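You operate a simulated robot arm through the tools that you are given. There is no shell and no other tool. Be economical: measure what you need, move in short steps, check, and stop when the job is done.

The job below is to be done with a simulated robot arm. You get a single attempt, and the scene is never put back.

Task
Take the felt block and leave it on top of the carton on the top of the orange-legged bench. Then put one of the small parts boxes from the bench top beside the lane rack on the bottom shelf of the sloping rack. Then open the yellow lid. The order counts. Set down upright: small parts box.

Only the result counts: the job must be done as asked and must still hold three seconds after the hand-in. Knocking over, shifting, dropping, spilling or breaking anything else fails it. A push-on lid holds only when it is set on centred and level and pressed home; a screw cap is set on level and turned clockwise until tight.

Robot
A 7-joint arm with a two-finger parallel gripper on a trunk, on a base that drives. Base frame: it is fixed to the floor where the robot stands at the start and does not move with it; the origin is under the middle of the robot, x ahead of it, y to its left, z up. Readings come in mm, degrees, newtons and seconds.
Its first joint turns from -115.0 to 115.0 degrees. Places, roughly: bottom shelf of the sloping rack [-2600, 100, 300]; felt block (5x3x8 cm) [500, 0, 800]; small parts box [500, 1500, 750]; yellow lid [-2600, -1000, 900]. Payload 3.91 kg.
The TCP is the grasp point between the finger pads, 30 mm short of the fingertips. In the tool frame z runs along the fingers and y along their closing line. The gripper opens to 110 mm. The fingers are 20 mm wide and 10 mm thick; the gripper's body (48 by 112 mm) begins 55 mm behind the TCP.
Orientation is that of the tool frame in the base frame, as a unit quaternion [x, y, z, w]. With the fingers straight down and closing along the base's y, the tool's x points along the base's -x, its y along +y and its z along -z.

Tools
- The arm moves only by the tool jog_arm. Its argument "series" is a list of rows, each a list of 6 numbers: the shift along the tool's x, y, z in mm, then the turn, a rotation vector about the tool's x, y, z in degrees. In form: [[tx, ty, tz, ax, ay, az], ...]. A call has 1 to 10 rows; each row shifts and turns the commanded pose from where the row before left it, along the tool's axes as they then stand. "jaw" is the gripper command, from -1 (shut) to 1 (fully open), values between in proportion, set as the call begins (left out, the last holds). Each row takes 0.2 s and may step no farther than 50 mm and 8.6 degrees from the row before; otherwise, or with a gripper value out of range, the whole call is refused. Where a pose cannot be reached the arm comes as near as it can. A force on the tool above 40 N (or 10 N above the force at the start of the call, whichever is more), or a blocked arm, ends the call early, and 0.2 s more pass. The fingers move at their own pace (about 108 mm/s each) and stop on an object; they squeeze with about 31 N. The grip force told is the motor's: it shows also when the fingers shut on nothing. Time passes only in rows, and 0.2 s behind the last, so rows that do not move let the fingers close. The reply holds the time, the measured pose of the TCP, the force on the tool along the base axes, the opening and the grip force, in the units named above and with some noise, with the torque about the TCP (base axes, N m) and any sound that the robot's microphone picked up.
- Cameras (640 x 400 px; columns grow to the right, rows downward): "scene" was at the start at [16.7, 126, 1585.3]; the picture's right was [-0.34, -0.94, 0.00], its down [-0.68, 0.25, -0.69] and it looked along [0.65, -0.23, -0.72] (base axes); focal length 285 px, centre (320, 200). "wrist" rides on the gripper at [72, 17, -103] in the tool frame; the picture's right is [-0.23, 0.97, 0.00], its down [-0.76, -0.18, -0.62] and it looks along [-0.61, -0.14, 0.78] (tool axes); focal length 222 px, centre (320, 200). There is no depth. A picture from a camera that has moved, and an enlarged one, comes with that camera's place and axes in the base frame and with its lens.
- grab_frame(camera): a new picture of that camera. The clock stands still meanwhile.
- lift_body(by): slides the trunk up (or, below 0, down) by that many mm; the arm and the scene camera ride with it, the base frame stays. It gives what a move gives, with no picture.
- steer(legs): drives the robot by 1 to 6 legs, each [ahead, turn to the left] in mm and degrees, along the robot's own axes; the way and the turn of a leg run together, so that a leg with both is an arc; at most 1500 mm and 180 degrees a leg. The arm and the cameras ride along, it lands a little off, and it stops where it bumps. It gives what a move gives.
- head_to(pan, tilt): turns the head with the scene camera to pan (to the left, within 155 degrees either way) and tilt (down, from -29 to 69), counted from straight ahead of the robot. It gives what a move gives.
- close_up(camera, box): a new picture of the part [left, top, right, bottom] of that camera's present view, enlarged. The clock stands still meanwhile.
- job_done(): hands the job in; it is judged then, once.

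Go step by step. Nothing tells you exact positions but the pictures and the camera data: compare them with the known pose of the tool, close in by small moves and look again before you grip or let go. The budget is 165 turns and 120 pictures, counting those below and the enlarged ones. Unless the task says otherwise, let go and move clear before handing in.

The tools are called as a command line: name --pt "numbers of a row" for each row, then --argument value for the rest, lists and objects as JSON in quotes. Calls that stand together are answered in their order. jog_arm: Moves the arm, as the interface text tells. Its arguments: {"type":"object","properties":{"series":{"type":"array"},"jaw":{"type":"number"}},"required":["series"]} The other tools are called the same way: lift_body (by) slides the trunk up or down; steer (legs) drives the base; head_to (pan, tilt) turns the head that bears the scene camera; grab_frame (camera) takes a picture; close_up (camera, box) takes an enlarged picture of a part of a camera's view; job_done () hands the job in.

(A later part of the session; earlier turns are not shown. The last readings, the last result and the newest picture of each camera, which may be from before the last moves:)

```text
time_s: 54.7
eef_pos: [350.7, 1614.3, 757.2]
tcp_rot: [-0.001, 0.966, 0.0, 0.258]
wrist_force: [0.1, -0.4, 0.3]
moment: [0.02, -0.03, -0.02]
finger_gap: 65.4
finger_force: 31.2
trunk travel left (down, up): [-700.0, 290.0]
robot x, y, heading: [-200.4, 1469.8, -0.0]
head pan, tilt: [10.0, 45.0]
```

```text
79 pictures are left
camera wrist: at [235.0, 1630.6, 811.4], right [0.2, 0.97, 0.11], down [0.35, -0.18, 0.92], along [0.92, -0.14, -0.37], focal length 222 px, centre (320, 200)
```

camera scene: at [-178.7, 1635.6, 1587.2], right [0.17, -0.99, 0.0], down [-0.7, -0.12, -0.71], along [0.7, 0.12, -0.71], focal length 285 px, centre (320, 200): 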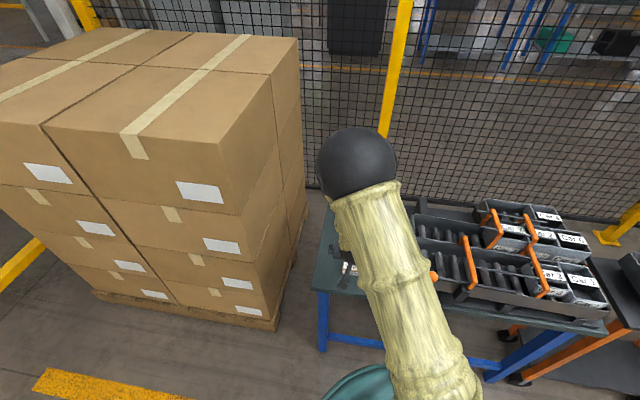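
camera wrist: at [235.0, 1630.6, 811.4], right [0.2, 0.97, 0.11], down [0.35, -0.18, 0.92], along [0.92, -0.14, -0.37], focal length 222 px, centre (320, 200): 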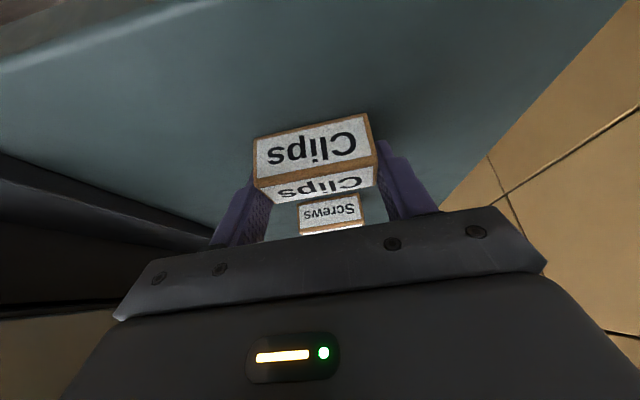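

Gripped at 65 mm. I'll lift it straight up.

jog_arm --pt "-10 0 -17.3 0 0 0" --pt "-22.5 0 -39 0 0 0" --pt "-22.5 0 -39 0 0 0" --pt "-22.5 0 -39 0 0 0" --pt "-22.5 0 -39 0 0 0" --pt "0 0 0 0 0 0"

grab_frame --camera "wrist"

```text
time_s: 56.1
eef_pos: [348.6, 1614.8, 957.8]
tcp_rot: [-0.001, 0.966, 0.001, 0.259]
wrist_force: [0.0, -0.5, 0.0]
moment: [-0.01, -0.02, -0.02]
finger_gap: 65.1
finger_force: 31.4
trunk travel left (down, up): [-700.0, 290.0]
robot x, y, heading: [-201.1, 1466.3, -0.4]
head pan, tilt: [10.0, 45.0]
```

```text
78 pictures are left
camera wrist: at [233.6, 1631.8, 1010.7], right [0.2, 0.97, 0.11], down [0.35, -0.18, 0.92], along [0.92, -0.14, -0.37], focal length 222 px, centre (320, 200)
```

wrist: 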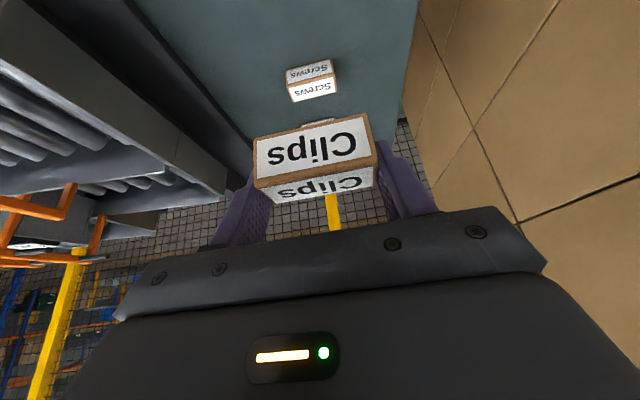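

The box is held firmly. I'll back off, turn, and drive round to the front of the sloping rack, stopping about 650 mm short of it to look.

steer --legs '[[-250, 0], [0, -90], [1370, 0], [0, -90], [900, 0]]'

head_to --pan 0 --tilt 35

grab_frame --camera "scene"

grab_frame --camera "wrist"

```text
time_s: 76.2
eef_pos: [-1871.7, -89.4, 955.1]
tcp_rot: [0.966, 0.023, -0.258, 0.006]
wrist_force: [0.0, -0.3, -0.7]
moment: [0.01, 0.01, -0.02]
finger_gap: 65.4
finger_force: 30.3
trunk travel left (down, up): [-700.0, 290.0]
robot x, y, heading: [-1332.4, 83.6, -177.5]
head pan, tilt: [10.0, 45.0]
```

```text
time_s: 76.9
eef_pos: [-1870.6, -90.3, 956.1]
tcp_rot: [0.965, 0.022, -0.259, 0.006]
wrist_force: [0.4, -0.3, -0.3]
moment: [-0.01, -0.01, -0.03]
finger_gap: 65.1
finger_force: 31.4
trunk travel left (down, up): [-700.0, 290.0]
robot x, y, heading: [-1330.1, 88.2, -177.2]
head pan, tilt: [0.0, 35.0]
```

```text
77 pictures are left
camera scene: at [-1349.5, -70.8, 1601.9], right [-0.05, 1.0, 0.0], down [0.57, 0.03, -0.82], along [-0.82, -0.04, -0.57], focal length 285 px, centre (320, 200)
```

scene: 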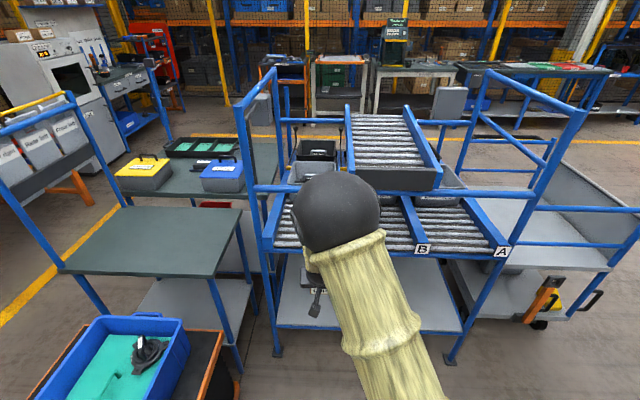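

```text
76 pictures are left
camera wrist: at [-1755.8, -101.3, 1010.4], right [-0.15, -0.98, 0.11], down [-0.36, 0.16, 0.92], along [-0.92, 0.1, -0.37], focal length 222 px, centre (320, 200)
```

wrist: 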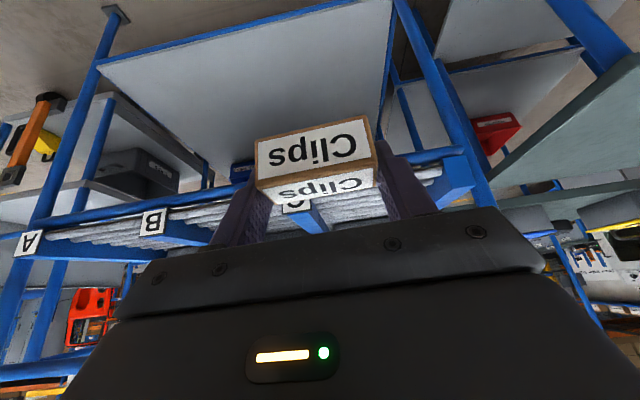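

The shelf's front edge is at x≈-2133, z≈300 (both cameras agree), with the lane lip at z≈830. I'll lower the trunk here in the open, then slide the box in.

lift_body --by -400

lift_body --by -170

grab_frame --camera "scene"

grab_frame --camera "wrist"

```text
time_s: 80.8
eef_pos: [-1869.9, -89.4, 556.2]
tcp_rot: [0.966, 0.023, -0.258, 0.006]
wrist_force: [-0.6, -1.1, -0.5]
moment: [0.01, -0.01, 0.05]
finger_gap: 65.3
finger_force: 31.1
trunk travel left (down, up): [-300.0, 690.0]
robot x, y, heading: [-1331.0, 83.3, -177.3]
head pan, tilt: [0.0, 35.0]
```

```text
time_s: 82.7
eef_pos: [-1871.2, -89.5, 387.0]
tcp_rot: [0.966, 0.023, -0.258, 0.006]
wrist_force: [-0.2, 0.5, -0.6]
moment: [0.02, 0.03, -0.04]
finger_gap: 65.1
finger_force: 31.0
trunk travel left (down, up): [-130.0, 860.0]
robot x, y, heading: [-1328.3, 83.1, -177.2]
head pan, tilt: [0.0, 35.0]
```

```text
75 pictures are left
camera scene: at [-1349.3, -70.6, 1032.0], right [-0.05, 1.0, 0.0], down [0.57, 0.03, -0.82], along [-0.82, -0.04, -0.57], focal length 285 px, centre (320, 200)
```

scene: 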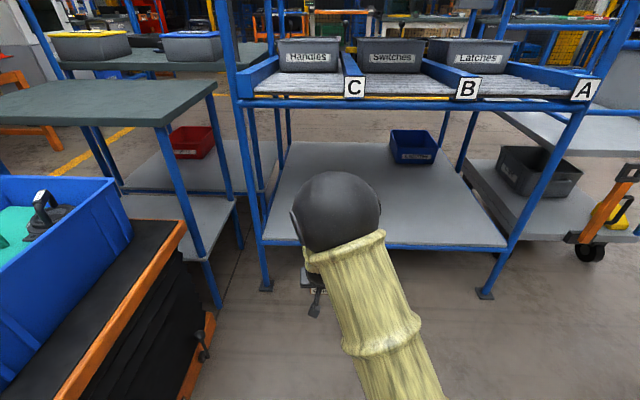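

```text
74 pictures are left
camera wrist: at [-1755.6, -101.2, 440.5], right [-0.15, -0.98, 0.11], down [-0.36, 0.16, 0.92], along [-0.92, 0.1, -0.37], focal length 222 px, centre (320, 200)
```

wrist: 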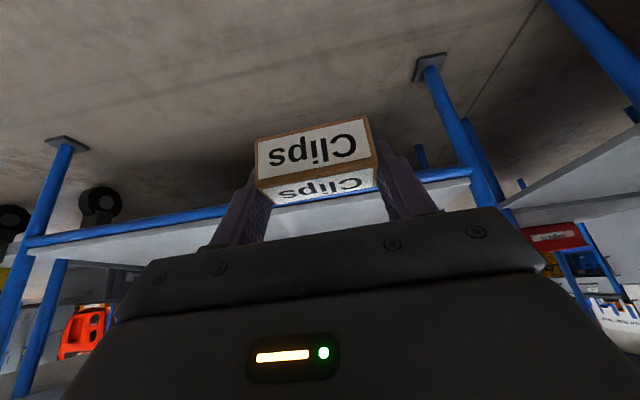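

The shelf is at z≈297 as expected. A lift cart stands near the robot's left, so I'll check clearance before driving forward.

head_to --pan 40 --tilt 50

grab_frame --camera "scene"

```text
time_s: 83.8
eef_pos: [-1870.6, -89.6, 386.9]
tcp_rot: [0.966, 0.022, -0.258, 0.005]
wrist_force: [0.3, 0.2, 0.4]
moment: [0.0, -0.04, 0.03]
finger_gap: 65.2
finger_force: 31.4
trunk travel left (down, up): [-130.0, 860.0]
robot x, y, heading: [-1332.7, 81.7, -177.2]
head pan, tilt: [40.0, 50.0]
```

```text
73 pictures are left
camera scene: at [-1318.0, -118.7, 1010.3], right [-0.68, 0.74, 0.0], down [0.56, 0.52, -0.64], along [-0.47, -0.44, -0.77], focal length 285 px, centre (320, 200)
```

scene: 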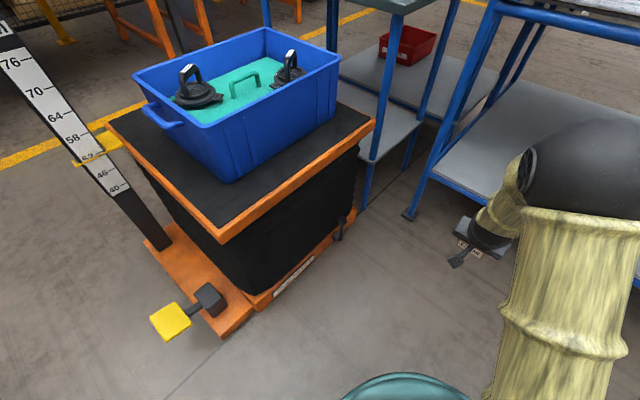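

The cart's side is at y≈-500 while the robot's base reaches only about -180, so the way is clear. I'll drive ahead 300 mm.

steer --legs '[[300, 0]]'

head_to --pan 10 --tilt 35

grab_frame --camera "scene"

grab_frame --camera "wrist"

```text
time_s: 85.8
eef_pos: [-2171.3, -102.4, 386.7]
tcp_rot: [0.966, 0.023, -0.258, 0.007]
wrist_force: [0.1, 0.0, -1.2]
moment: [-0.02, 0.0, 0.04]
finger_gap: 65.3
finger_force: 31.0
trunk travel left (down, up): [-130.0, 860.0]
robot x, y, heading: [-1628.2, 68.4, -177.2]
head pan, tilt: [40.0, 50.0]
```

```text
time_s: 86.8
eef_pos: [-2170.1, -103.4, 385.1]
tcp_rot: [0.966, 0.022, -0.258, 0.006]
wrist_force: [0.0, -0.5, -0.5]
moment: [-0.01, -0.03, 0.03]
finger_gap: 65.4
finger_force: 30.6
trunk travel left (down, up): [-130.0, 860.0]
robot x, y, heading: [-1630.6, 70.9, -177.4]
head pan, tilt: [10.0, 35.0]
```

```text
72 pictures are left
camera scene: at [-1647.9, -99.7, 1031.9], right [-0.22, 0.98, 0.0], down [0.56, 0.13, -0.82], along [-0.8, -0.18, -0.57], focal length 285 px, centre (320, 200)
```

scene: 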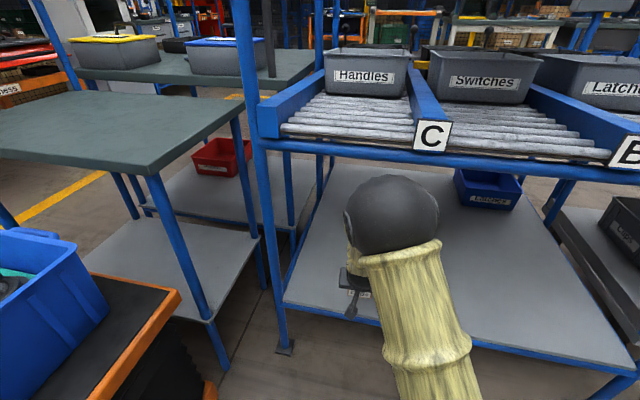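

```text
71 pictures are left
camera wrist: at [-2056.3, -114.8, 440.5], right [-0.15, -0.98, 0.11], down [-0.36, 0.16, 0.92], along [-0.92, 0.1, -0.37], focal length 222 px, centre (320, 200)
```

wrist: 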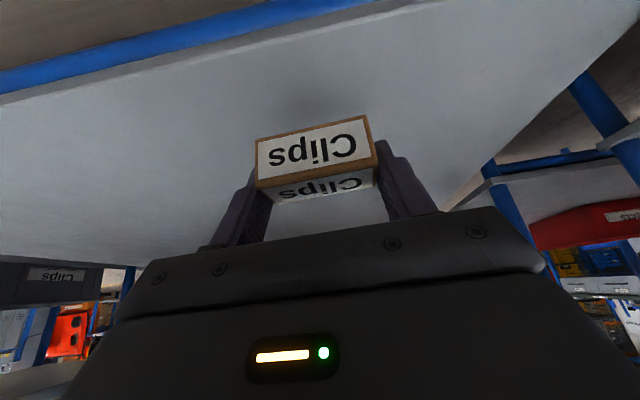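

The box is over the shelf, about 40 mm inside the edge. I'll go 30 mm further in and lower to near contact.

jog_arm --pt "-26 0 15 0 0 0" --pt "10 0 17.3 0 0 0" --pt "10 0 17.3 0 0 0" --pt "0 0 0 0 0 0"

grab_frame --camera "wrist"

close_up --camera "scene" --box '[280, 200, 440, 340]'

```text
time_s: 87.8
eef_pos: [-2201.8, -104.7, 347.4]
tcp_rot: [0.966, 0.023, -0.258, 0.006]
wrist_force: [0.6, -0.6, -0.4]
moment: [0.01, 0.02, -0.04]
finger_gap: 65.2
finger_force: 30.8
trunk travel left (down, up): [-130.0, 860.0]
robot x, y, heading: [-1629.9, 69.5, -177.2]
head pan, tilt: [10.0, 35.0]
```

```text
70 pictures are left
camera wrist: at [-2086.7, -116.5, 400.5], right [-0.15, -0.98, 0.11], down [-0.36, 0.16, 0.92], along [-0.92, 0.1, -0.37], focal length 222 px, centre (320, 200)
```

wrist: 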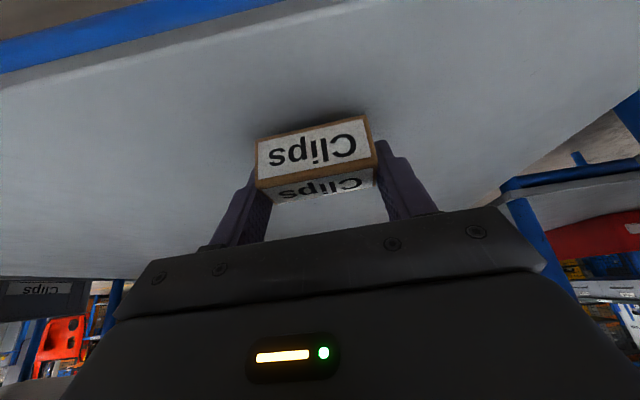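

```text
2.86 times, centred on (360, 270) of scene
camera zoom: at [-1648.0, -99.7, 1032.0], right [-0.22, 0.98, 0.0], down [0.56, 0.13, -0.82], along [-0.8, -0.18, -0.57], focal length 814 px, centre (206, 0)
```

zoom: 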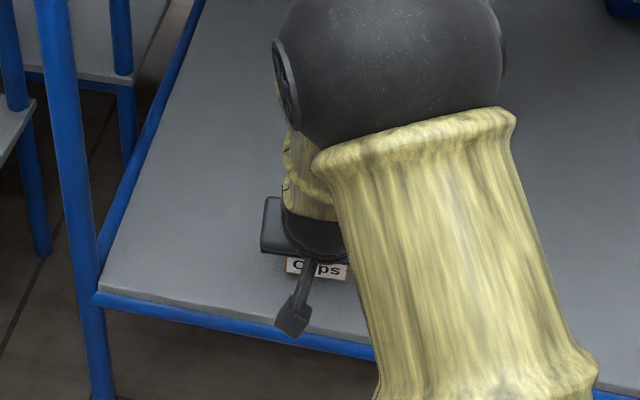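

Lowering gently until contact.

jog_arm --pt "1.5 0 2.6 0 0 0" --pt "1 0 1.73 0 0 0" --pt "1 0 1.73 0 0 0" --pt "0 0 0 0 0 0"

```text
time_s: 88.8
eef_pos: [-2200.2, -104.4, 339.2]
tcp_rot: [0.966, 0.022, -0.259, 0.005]
wrist_force: [0.2, -0.4, -0.6]
moment: [-0.01, -0.01, -0.02]
finger_gap: 65.3
finger_force: 30.7
trunk travel left (down, up): [-130.0, 860.0]
robot x, y, heading: [-1631.5, 69.0, -177.6]
head pan, tilt: [10.0, 35.0]
```

jog_arm --pt "0.75 0 1.3 0 0 0" --pt "0 0 0 0 0 0"

close_up --camera "wrist" --box '[230, 80, 410, 220]'

```text
time_s: 89.3
eef_pos: [-2200.9, -104.0, 338.4]
tcp_rot: [0.966, 0.023, -0.259, 0.006]
wrist_force: [0.3, 0.6, -0.9]
moment: [0.0, 0.01, 0.02]
finger_gap: 65.2
finger_force: 30.7
trunk travel left (down, up): [-130.0, 860.0]
robot x, y, heading: [-1628.8, 70.3, -177.4]
head pan, tilt: [10.0, 35.0]
```

```text
2.86 times, centred on (320, 150) of wrist
camera zoom: at [-2086.1, -116.7, 392.2], right [-0.15, -0.98, 0.11], down [-0.36, 0.16, 0.92], along [-0.92, 0.1, -0.37], focal length 635 px, centre (320, 343)
```

zoom: 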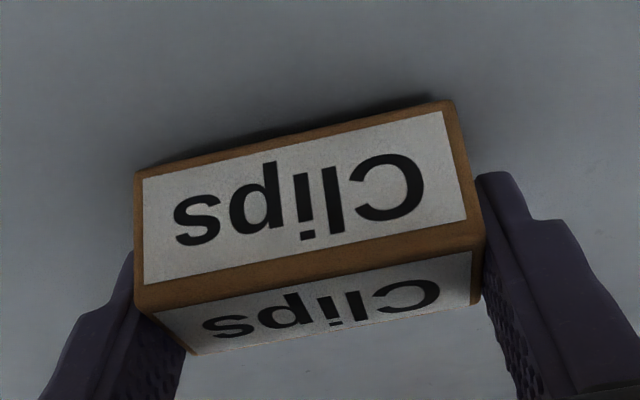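

Still a few millimetres above the shelf; the shadow shows a small gap. Continuing in 1.5 mm steps.

jog_arm --pt "0.75 0 1.3 0 0 0" --pt "0 0 0 0 0 0" --pt "0.75 0 1.3 0 0 0" --pt "0 0 0 0 0 0"

```text
time_s: 90.3
eef_pos: [-2200.5, -104.9, 333.8]
tcp_rot: [0.966, 0.022, -0.258, 0.006]
wrist_force: [-0.2, 0.5, -0.6]
moment: [0.02, -0.02, 0.02]
finger_gap: 65.1
finger_force: 30.5
trunk travel left (down, up): [-130.0, 860.0]
robot x, y, heading: [-1627.1, 68.0, -177.5]
head pan, tilt: [10.0, 35.0]
```

jog_arm --pt "0.75 0 1.3 0 0 0" --pt "0 0 0 0 0 0" --pt "0.75 0 1.3 0 0 0" --pt "0 0 0 0 0 0"

close_up --camera "wrist" --box '[230, 80, 410, 220]'

```text
time_s: 91.3
eef_pos: [-2201.4, -104.4, 332.3]
tcp_rot: [0.966, 0.023, -0.259, 0.007]
wrist_force: [0.7, -0.2, 6.5]
moment: [0.1, -0.08, -0.01]
finger_gap: 65.3
finger_force: 31.1
trunk travel left (down, up): [-130.0, 860.0]
robot x, y, heading: [-1627.4, 72.2, -177.3]
head pan, tilt: [10.0, 35.0]
```

```text
2.86 times, centred on (320, 150) of wrist
camera zoom: at [-2086.0, -116.3, 386.2], right [-0.15, -0.98, 0.11], down [-0.35, 0.16, 0.92], along [-0.92, 0.1, -0.37], focal length 635 px, centre (320, 343)
```

zoom: 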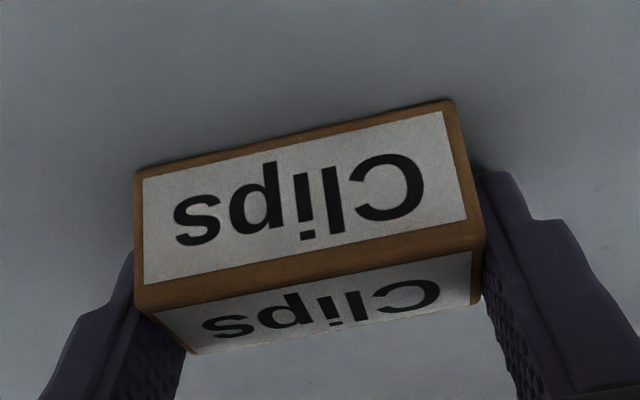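

Contact at 6.5 N. I'll release, rise 40 mm, and look.

jog_arm --pt "0 0 0 0 0 0" --pt "0 0 0 0 0 0" --pt "0 0 0 0 0 0" --pt "-10 0 -17.3 0 0 0" --pt "-10 0 -17.3 0 0 0" --pt "0 0 0 0 0 0" --jaw 1

grab_frame --camera "wrist"

```text
time_s: 92.8
eef_pos: [-2201.1, -104.0, 373.2]
tcp_rot: [0.966, 0.022, -0.259, 0.006]
wrist_force: [-0.3, -0.1, 0.6]
moment: [0.0, 0.0, -0.01]
finger_gap: 110.0
finger_force: 0.0
trunk travel left (down, up): [-130.0, 860.0]
robot x, y, heading: [-1631.1, 65.9, -177.2]
head pan, tilt: [10.0, 35.0]
```

```text
66 pictures are left
camera wrist: at [-2086.6, -115.7, 426.6], right [-0.15, -0.98, 0.11], down [-0.36, 0.16, 0.92], along [-0.92, 0.1, -0.37], focal length 222 px, centre (320, 200)
```

wrist: 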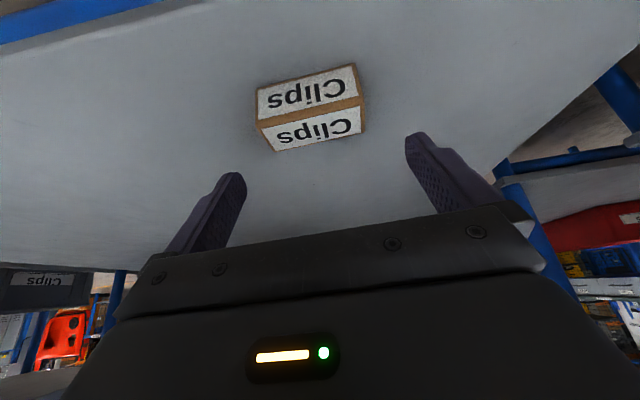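

The Clips box stands upright on the bottom shelf. I'll back straight out, raise the trunk, and look at the yellow lid.

steer --legs '[[-350, 0]]'

lift_body --by 600

head_to --pan 30 --tilt 25

grab_frame --camera "scene"

```text
time_s: 95.0
eef_pos: [-1847.0, -87.7, 373.4]
tcp_rot: [0.966, 0.024, -0.259, 0.006]
wrist_force: [-0.2, 0.0, 0.2]
moment: [0.0, 0.03, -0.01]
finger_gap: 110.1
finger_force: 0.1
trunk travel left (down, up): [-130.0, 860.0]
robot x, y, heading: [-1276.6, 85.6, -177.3]
head pan, tilt: [10.0, 35.0]
```

```text
refused: 600 is not a number from -400 to 400
```

```text
time_s: 95.9
eef_pos: [-1847.9, -88.9, 372.7]
tcp_rot: [0.966, 0.024, -0.259, 0.007]
wrist_force: [-0.9, 0.1, 0.2]
moment: [-0.03, 0.03, 0.03]
finger_gap: 110.2
finger_force: 0.1
trunk travel left (down, up): [-130.0, 860.0]
robot x, y, heading: [-1275.1, 89.1, -177.2]
head pan, tilt: [30.0, 25.0]
```

```text
65 pictures are left
camera scene: at [-1286.2, -113.6, 1047.7], right [-0.54, 0.84, 0.0], down [0.36, 0.23, -0.91], along [-0.76, -0.49, -0.42], focal length 285 px, centre (320, 200)
```

scene: 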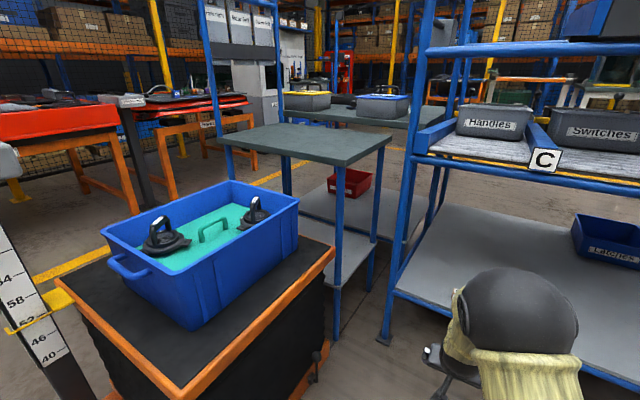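

lift_body --by 400

lift_body --by 300

grab_frame --camera "scene"

close_up --camera "scene" --box '[220, 60, 460, 220]'

```text
time_s: 99.7
eef_pos: [-1848.6, -87.9, 772.4]
tcp_rot: [0.966, 0.024, -0.259, 0.006]
wrist_force: [-0.4, 0.7, -0.4]
moment: [0.06, -0.02, 0.04]
finger_gap: 109.7
finger_force: 0.1
trunk travel left (down, up): [-530.0, 460.0]
robot x, y, heading: [-1277.8, 86.8, -177.4]
head pan, tilt: [30.0, 25.0]
```

```text
time_s: 102.7
eef_pos: [-1848.0, -87.4, 1072.8]
tcp_rot: [0.966, 0.024, -0.259, 0.006]
wrist_force: [0.4, -0.2, -0.2]
moment: [-0.02, -0.03, 0.0]
finger_gap: 109.9
finger_force: 0.0
trunk travel left (down, up): [-830.0, 160.0]
robot x, y, heading: [-1272.0, 88.3, -177.2]
head pan, tilt: [30.0, 25.0]
```

```text
64 pictures are left
camera scene: at [-1286.4, -113.8, 1747.7], right [-0.54, 0.84, 0.0], down [0.36, 0.23, -0.91], along [-0.76, -0.49, -0.42], focal length 285 px, centre (320, 200)
```

scene: 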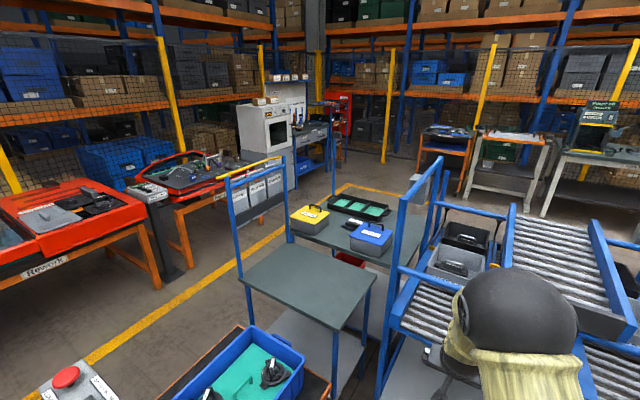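

```text
2.50 times, centred on (340, 140) of scene
camera zoom: at [-1286.4, -113.8, 1747.7], right [-0.54, 0.84, 0.0], down [0.36, 0.23, -0.91], along [-0.76, -0.49, -0.42], focal length 712 px, centre (270, 350)
```

zoom: 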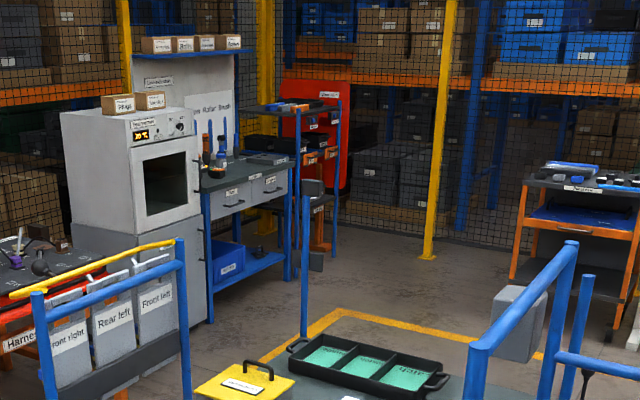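

close_up --camera "scene" --box '[220, 170, 420, 310]'

close_up --camera "scene" --box '[280, 180, 400, 260]'

```text
2.86 times, centred on (320, 240) of scene
camera zoom: at [-1286.4, -113.8, 1747.7], right [-0.54, 0.84, 0.0], down [0.36, 0.23, -0.91], along [-0.76, -0.49, -0.42], focal length 814 px, centre (320, 86)
```

zoom: 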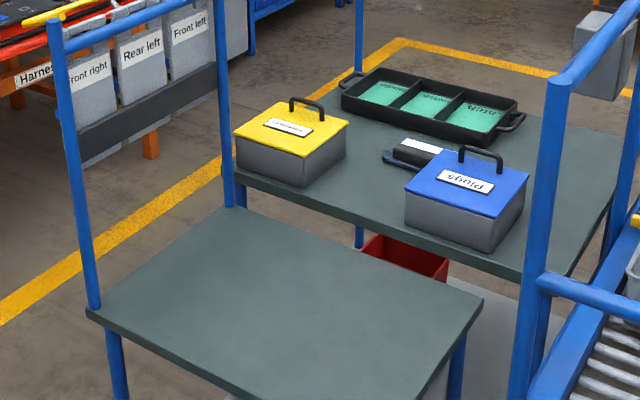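

```text
5.00 times, centred on (340, 220) of scene
camera zoom: at [-1286.4, -113.8, 1747.7], right [-0.54, 0.84, 0.0], down [0.36, 0.23, -0.91], along [-0.76, -0.49, -0.42], focal length 1424 px, centre (220, 100)
```

zoom: 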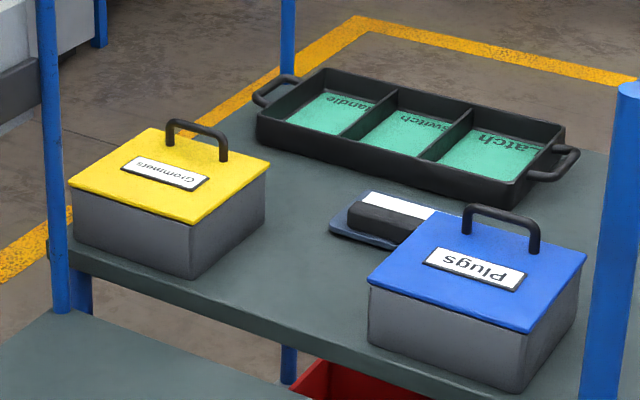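

The yellow-lidded "Grommets" box sits near (-2610,-1045) with its handle on the far (west) edge, so it hinges on the east edge. It is best reached from the south. First I'll straighten and retract the arm for driving.

jog_arm --pt "0 0 0 0 7.5 0" --pt "0 0 0 0 7.5 0" --pt "0 0 0 0 7.5 0" --pt "0 0 0 0 7.5 0" --pt "45 0 0 0 0 0" --pt "45 0 0 0 0 0" --pt "45 0 0 0 0 0" --pt "45 0 0 0 0 0" --pt "0 0 0 0 0 0" --jaw 0

head_to --pan 60 --tilt 35

grab_frame --camera "scene"

```text
time_s: 104.7
eef_pos: [-1668.3, -79.7, 1071.7]
tcp_rot: [1.0, 0.024, 0.0, 0.0]
wrist_force: [-0.7, 0.4, -0.7]
moment: [-0.02, 0.04, 0.01]
finger_gap: 54.9
finger_force: 0.0
trunk travel left (down, up): [-830.0, 160.0]
robot x, y, heading: [-1276.9, 84.4, -177.4]
head pan, tilt: [30.0, 25.0]
```

```text
time_s: 105.6
eef_pos: [-1669.0, -78.2, 1071.9]
tcp_rot: [1.0, 0.024, -0.001, 0.0]
wrist_force: [-0.1, -0.1, -0.2]
moment: [0.01, 0.02, -0.03]
finger_gap: 55.0
finger_force: 0.1
trunk travel left (down, up): [-830.0, 160.0]
robot x, y, heading: [-1278.6, 85.9, -177.2]
head pan, tilt: [60.0, 35.0]
```

```text
60 pictures are left
camera scene: at [-1249.2, -142.1, 1732.0], right [-0.89, 0.46, 0.0], down [0.26, 0.51, -0.82], along [-0.38, -0.73, -0.57], focal length 285 px, centre (320, 200)
```

scene: 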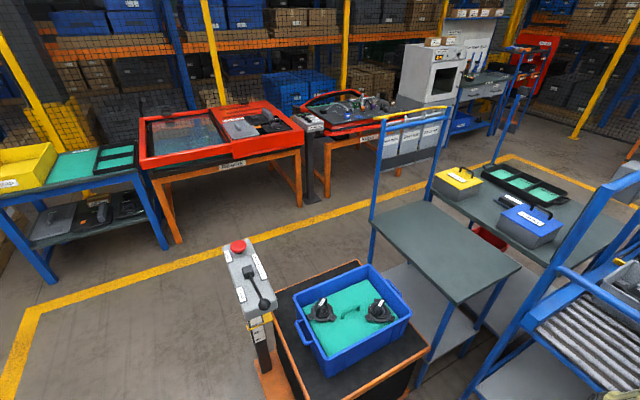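

The corridor south of the benches (down to the yellow line at y≈-2080) is free. I'll drive back, south, and then west, stopping short to look.

steer --legs '[[-340, 0], [0, 87.3], [1700, 0], [0, -90], [1200, 0]]'

head_to --pan -40 --tilt 35

grab_frame --camera "scene"

```text
refused: 1700 is not a number from -1500 to 1500
```

```text
time_s: 107.4
eef_pos: [-1668.1, -80.4, 1072.3]
tcp_rot: [1.0, 0.024, 0.0, 0.0]
wrist_force: [-0.7, -0.2, -0.3]
moment: [-0.04, -0.01, 0.02]
finger_gap: 55.0
finger_force: 0.1
trunk travel left (down, up): [-830.0, 160.0]
robot x, y, heading: [-1279.2, 86.2, -177.4]
head pan, tilt: [-40.0, 35.0]
```

```text
59 pictures are left
camera scene: at [-1278.9, -10.6, 1732.0], right [0.61, 0.8, 0.0], down [0.46, -0.35, -0.82], along [-0.65, 0.5, -0.57], focal length 285 px, centre (320, 200)
```

scene: 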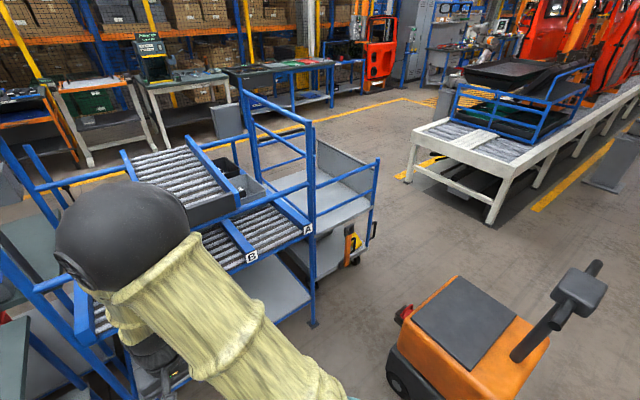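

steer --legs '[[-340, 0], [0, 87.3], [1450, 0], [250, 0], [0, -90], [1200, 0]]'

grab_frame --camera "scene"

```text
time_s: 131.2
eef_pos: [-2540.8, -1692.1, 1071.2]
tcp_rot: [1.0, -0.027, 0.0, 0.001]
wrist_force: [0.2, 0.4, 0.0]
moment: [-0.02, 0.01, -0.01]
finger_gap: 55.0
finger_force: 0.1
trunk travel left (down, up): [-830.0, 160.0]
robot x, y, heading: [-2136.2, -1567.6, 176.7]
head pan, tilt: [-40.0, 35.0]
```

```text
58 pictures are left
camera scene: at [-2147.2, -1664.3, 1732.0], right [0.68, 0.73, 0.0], down [0.42, -0.39, -0.82], along [-0.6, 0.56, -0.57], focal length 285 px, centre (320, 200)
```

scene: 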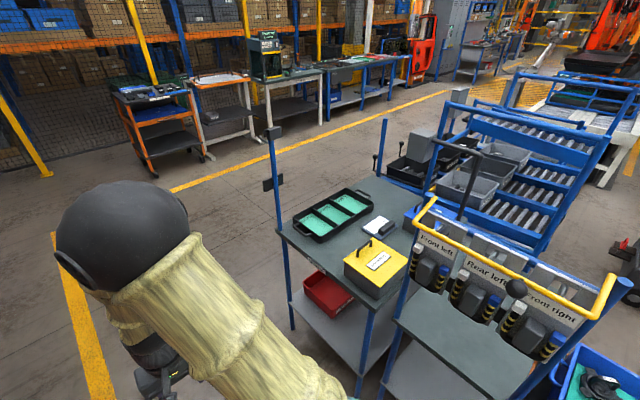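

close_up --camera "scene" --box '[320, 210, 440, 310]'

close_up --camera "scene" --box '[250, 110, 490, 330]'

```text
4.00 times, centred on (380, 260) of scene
camera zoom: at [-2147.2, -1664.3, 1732.0], right [0.68, 0.73, 0.0], down [0.42, -0.39, -0.82], along [-0.6, 0.56, -0.57], focal length 1139 px, centre (80, -40)
```

zoom: 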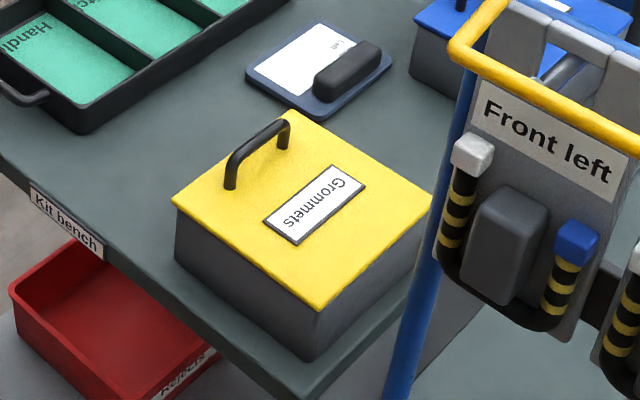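

```text
1.82 times, centred on (370, 220) of scene
camera zoom: at [-2147.2, -1664.3, 1732.0], right [0.68, 0.73, 0.0], down [0.42, -0.39, -0.82], along [-0.6, 0.56, -0.57], focal length 518 px, centre (229, 164)
```

zoom: 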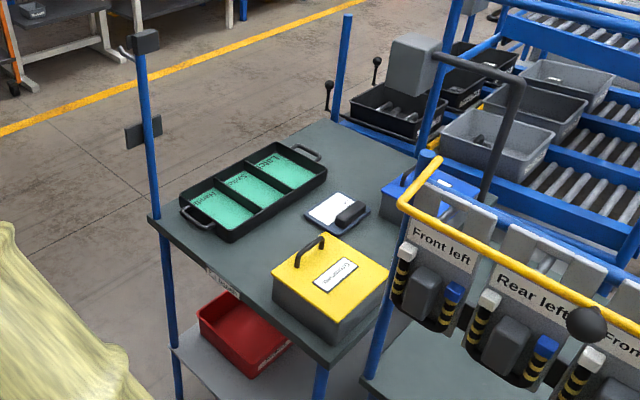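

Both views now put the yellow lid at z≈935 (x -2631..-2465, y -1088..-908), its handle bar along y at (-2602,-998), top z≈983. I'll drive to about (-2750,-1580) and face north.

steer --legs '[[0, 8], [617, 0], [0, -94.7], [40, 0]]'

head_to --pan -15 --tilt 45

grab_frame --camera "scene"

grab_frame --camera "wrist"

```text
time_s: 139.8
eef_pos: [-2895.0, -1188.1, 1072.2]
tcp_rot: [-0.705, 0.71, 0.001, 0.002]
wrist_force: [-0.3, -1.5, 0.6]
moment: [0.04, 0.0, -0.02]
finger_gap: 55.0
finger_force: 0.0
trunk travel left (down, up): [-830.0, 160.0]
robot x, y, heading: [-2754.3, -1586.0, 90.0]
head pan, tilt: [-40.0, 35.0]
```

```text
time_s: 140.7
eef_pos: [-2895.3, -1186.4, 1071.3]
tcp_rot: [-0.704, 0.71, 0.0, 0.0]
wrist_force: [-0.3, -0.6, -0.5]
moment: [0.04, 0.0, 0.0]
finger_gap: 55.0
finger_force: 0.1
trunk travel left (down, up): [-830.0, 160.0]
robot x, y, heading: [-2752.9, -1587.2, 90.0]
head pan, tilt: [-15.0, 45.0]
```

```text
55 pictures are left
camera scene: at [-2884.8, -1567.5, 1717.2], right [0.97, -0.26, 0.0], down [-0.18, -0.68, -0.71], along [0.18, 0.68, -0.71], focal length 285 px, centre (320, 200)
```

scene: 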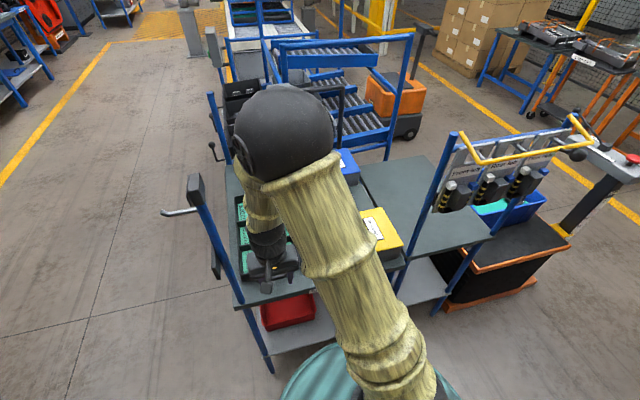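

```text
54 pictures are left
camera wrist: at [-2914.0, -1258.4, 1175.7], right [-0.97, 0.24, 0.0], down [0.18, 0.76, 0.62], along [0.15, 0.61, -0.78], focal length 222 px, centre (320, 200)
```

wrist: 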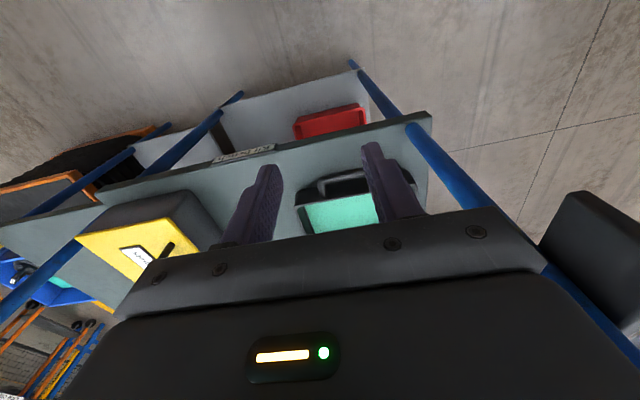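

The hand is close to the bench's south-west post, so I'll first move it east, then turn it about its x axis to point east.

jog_arm --pt "0 -45 0 0 0 0" --pt "0 -45 0 0 0 0" --pt "0 -45 0 0 0 0" --pt "0 -45 0 0 0 0" --pt "0 -35 0 0 0 0" --pt "0 0 0 0 0 0" --jaw -0.4

jog_arm --pt "0 0 0 8 0 0" --pt "0 0 0 8 0 0" --pt "0 0 0 8 0 0" --pt "0 0 0 8 0 0" --pt "0 0 0 8 0 0" --pt "0 0 0 0 0 0"

grab_frame --camera "wrist"

grab_frame --camera "scene"

```text
time_s: 142.1
eef_pos: [-2681.7, -1186.3, 1070.3]
tcp_rot: [-0.704, 0.71, 0.0, 0.0]
wrist_force: [-0.2, 0.3, 0.8]
moment: [-0.01, -0.02, -0.04]
finger_gap: 32.8
finger_force: 0.1
trunk travel left (down, up): [-830.0, 160.0]
robot x, y, heading: [-2754.8, -1585.6, 90.1]
head pan, tilt: [-15.0, 45.0]
```

```text
time_s: 143.5
eef_pos: [-2680.2, -1187.3, 1072.2]
tcp_rot: [-0.661, 0.667, -0.243, 0.241]
wrist_force: [0.1, 0.2, 0.9]
moment: [-0.03, 0.01, -0.02]
finger_gap: 32.9
finger_force: 0.0
trunk travel left (down, up): [-830.0, 160.0]
robot x, y, heading: [-2755.3, -1585.7, 90.1]
head pan, tilt: [-15.0, 45.0]
```

```text
53 pictures are left
camera wrist: at [-2761.0, -1259.2, 1140.2], right [-0.74, 0.23, -0.63], down [-0.26, 0.76, 0.59], along [0.62, 0.6, -0.51], focal length 222 px, centre (320, 200)
```

wrist: 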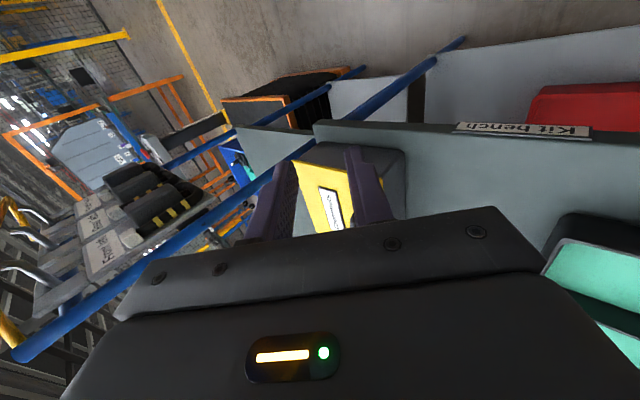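

```text
52 pictures are left
camera scene: at [-2883.7, -1566.9, 1717.3], right [0.97, -0.26, 0.0], down [-0.18, -0.68, -0.71], along [0.18, 0.68, -0.71], focal length 285 px, centre (320, 200)
```

scene: 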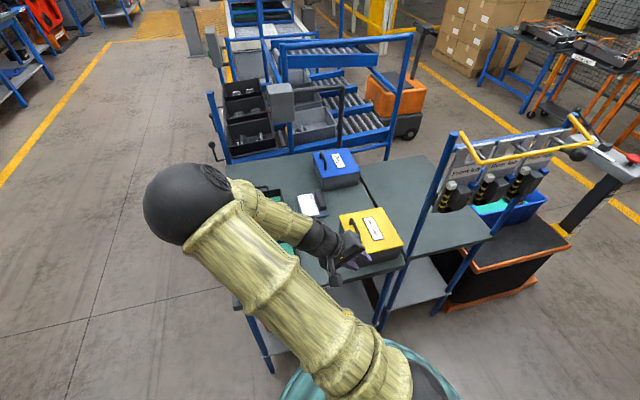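

Works. I'll move north over the box at safe height, then rotate the rest of the way to about 75°.

jog_arm --pt "-45 0 0 0 0 0" --pt "-45 0 0 0 0 0" --pt "-45 0 0 0 0 0" --pt "-45 0 0 0 0 0" --pt "0 0 0 7 0 0" --pt "0 0 0 7 0 0" --pt "0 0 0 7 0 0" --pt "0 0 0 7 0 0" --pt "0 0 0 7 0 0" --pt "0 0 0 0 0 0"

grab_frame --camera "wrist"

grab_frame --camera "scene"

```text
time_s: 145.7
eef_pos: [-2678.9, -1008.2, 1071.3]
tcp_rot: [-0.559, 0.563, -0.432, 0.429]
wrist_force: [0.3, 0.4, 0.0]
moment: [0.03, -0.02, 0.0]
finger_gap: 32.9
finger_force: 0.1
trunk travel left (down, up): [-830.0, 160.0]
robot x, y, heading: [-2753.7, -1583.3, 90.0]
head pan, tilt: [-15.0, 45.0]
```

```text
51 pictures are left
camera wrist: at [-2784.3, -1080.3, 1083.1], right [-0.25, 0.23, -0.94], down [-0.55, 0.77, 0.33], along [0.8, 0.6, -0.06], focal length 222 px, centre (320, 200)
```

wrist: 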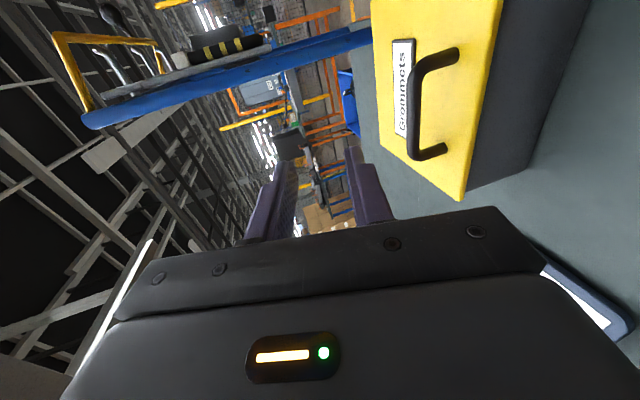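

```text
50 pictures are left
camera scene: at [-2884.0, -1568.3, 1717.2], right [0.97, -0.26, 0.0], down [-0.18, -0.68, -0.71], along [0.18, 0.68, -0.71], focal length 285 px, centre (320, 200)
```

scene: 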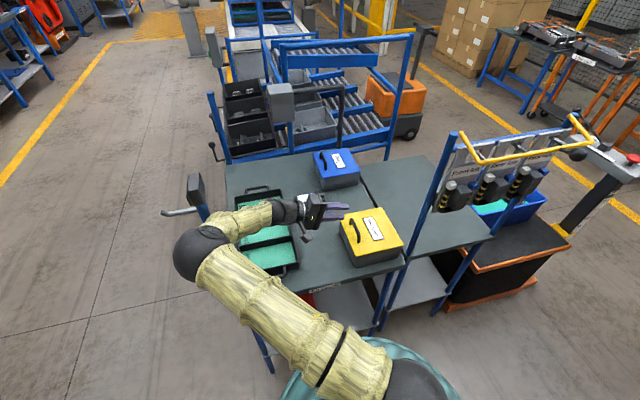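

close_up --camera "scene" --box '[290, 180, 420, 280]'

close_up --camera "wrist" --box '[340, 0, 500, 200]'

```text
4.00 times, centred on (355, 230) of scene
camera zoom: at [-2884.0, -1568.3, 1717.2], right [0.97, -0.26, 0.0], down [-0.18, -0.68, -0.71], along [0.18, 0.68, -0.71], focal length 1139 px, centre (180, 80)
```

zoom: 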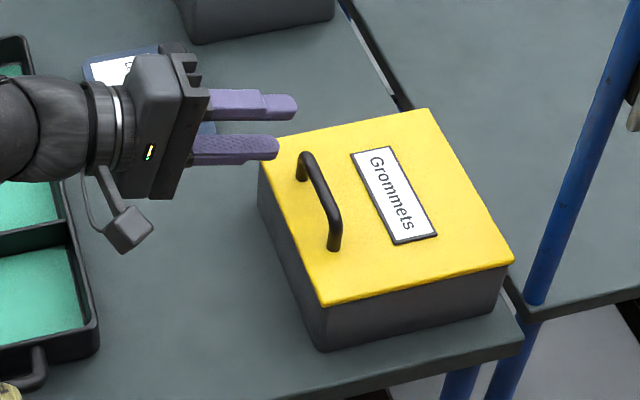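

```text
2.00 times, centred on (420, 100) of wrist
camera zoom: at [-2784.3, -1080.3, 1083.1], right [-0.25, 0.23, -0.94], down [-0.55, 0.77, 0.33], along [0.8, 0.6, -0.06], focal length 444 px, centre (120, 400)
```

zoom: 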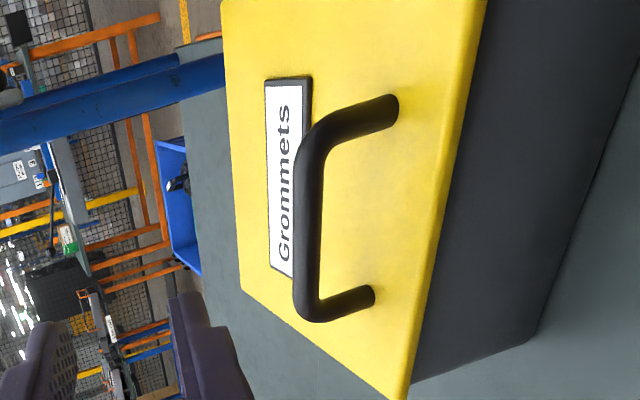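

The bar's centre is at about (-2603,-996,964) and the lid top at z≈932. I'll level the hand to -85°, set the gap to about 24 mm, and come down just west of the lid.

jog_arm --pt "0 0 0 5 0 0" --pt "0 0 0 5 0 0" --pt "-5 0 -14 0 0 0" --pt "-6 36 4 0 0 0" --pt "0 36 4 0 0 0" --pt "0 35.5 4 0 0 0" --pt "0 0 0 0 0 0" --jaw -0.564

grab_frame --camera "wrist"

close_up --camera "scene" --box '[290, 180, 420, 280]'

```text
time_s: 147.3
eef_pos: [-2687.5, -999.7, 965.5]
tcp_rot: [-0.519, 0.525, -0.479, 0.476]
wrist_force: [0.6, -1.0, -0.9]
moment: [0.02, 0.01, 0.01]
finger_gap: 23.9
finger_force: 0.1
trunk travel left (down, up): [-830.0, 160.0]
robot x, y, heading: [-2755.2, -1587.3, 89.7]
head pan, tilt: [-15.0, 45.0]
```

```text
47 pictures are left
camera wrist: at [-2793.4, -1070.6, 957.8], right [-0.08, 0.23, -0.97], down [-0.6, 0.77, 0.23], along [0.8, 0.6, 0.07], focal length 222 px, centre (320, 200)
```

wrist: 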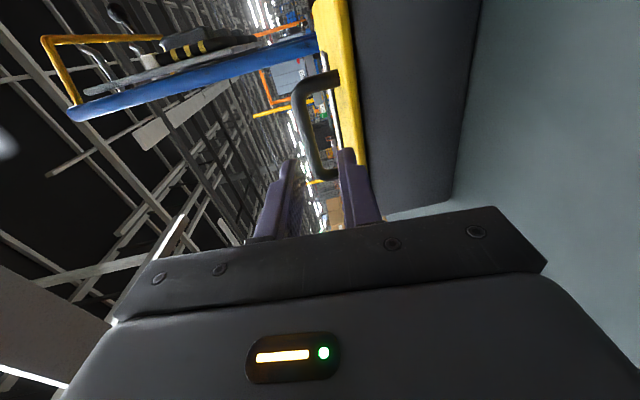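

```text
4.00 times, centred on (355, 230) of scene
camera zoom: at [-2881.5, -1571.5, 1717.2], right [0.97, -0.26, 0.0], down [-0.18, -0.68, -0.71], along [0.18, 0.69, -0.71], focal length 1139 px, centre (180, 80)
```

zoom: 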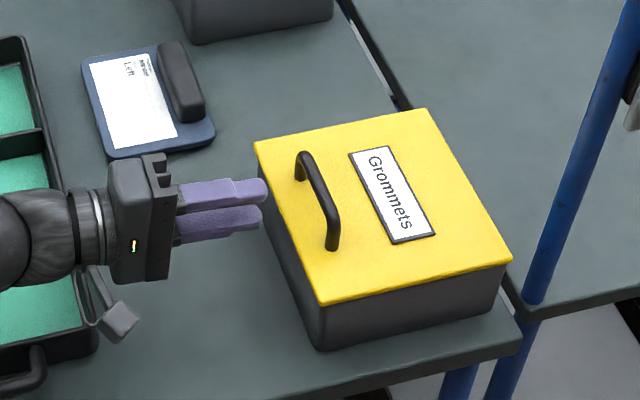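

close_up --camera "wrist" --box '[240, 50, 400, 240]'

```text
2.11 times, centred on (320, 145) of wrist
camera zoom: at [-2793.4, -1070.6, 957.8], right [-0.08, 0.23, -0.97], down [-0.6, 0.77, 0.23], along [0.8, 0.6, 0.07], focal length 468 px, centre (320, 316)
```

zoom: 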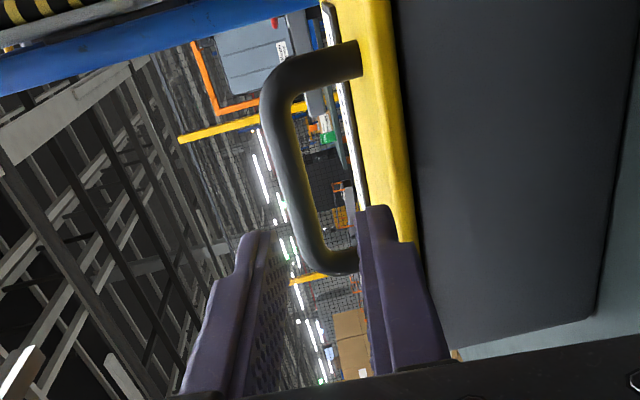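

The bar is level with the TCP (z≈965, 12 mm thick), with about 20 mm of room beneath it for the lower finger. I'll raise 2.5 mm, narrow slightly, and slide in partway first.

jog_arm --pt "0 -2.5 0 0 0 0" --pt "0 -2.1 22 0 0 0" --pt "0 -1.7 20 0 0 0" --pt "0 0 0 0 0 0" --jaw -0.6

close_up --camera "wrist" --box '[240, 50, 400, 240]'

close_up --camera "scene" --box '[310, 200, 390, 260]'

```text
time_s: 148.3
eef_pos: [-2648.3, -996.3, 968.3]
tcp_rot: [-0.52, 0.523, -0.48, 0.476]
wrist_force: [-0.2, 0.8, -1.0]
moment: [-0.02, 0.02, 0.01]
finger_gap: 22.2
finger_force: 0.0
trunk travel left (down, up): [-830.0, 160.0]
robot x, y, heading: [-2756.6, -1583.4, 89.9]
head pan, tilt: [-15.0, 45.0]
```

```text
2.11 times, centred on (320, 145) of wrist
camera zoom: at [-2753.8, -1068.4, 959.9], right [-0.08, 0.23, -0.97], down [-0.6, 0.77, 0.23], along [0.8, 0.6, 0.07], focal length 468 px, centre (320, 316)
```

zoom: 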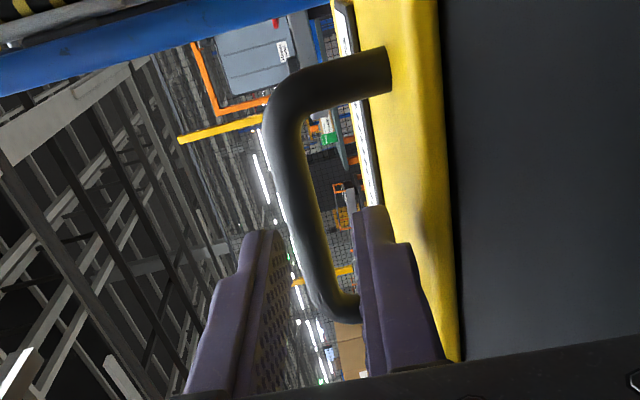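

```text
6.67 times, centred on (350, 230) of scene
camera zoom: at [-2884.9, -1566.8, 1717.2], right [0.97, -0.26, 0.0], down [-0.18, -0.68, -0.71], along [0.18, 0.68, -0.71], focal length 1899 px, centre (120, 0)
```

zoom: 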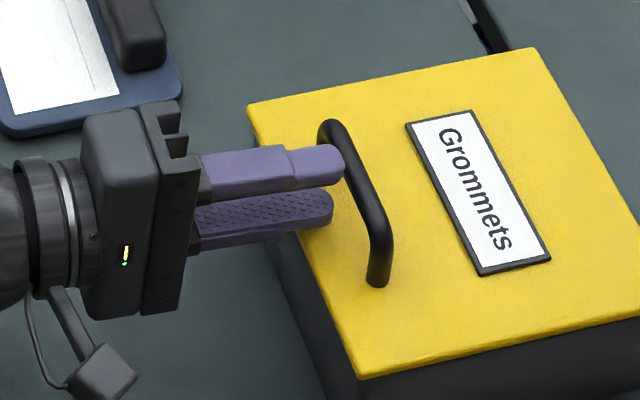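

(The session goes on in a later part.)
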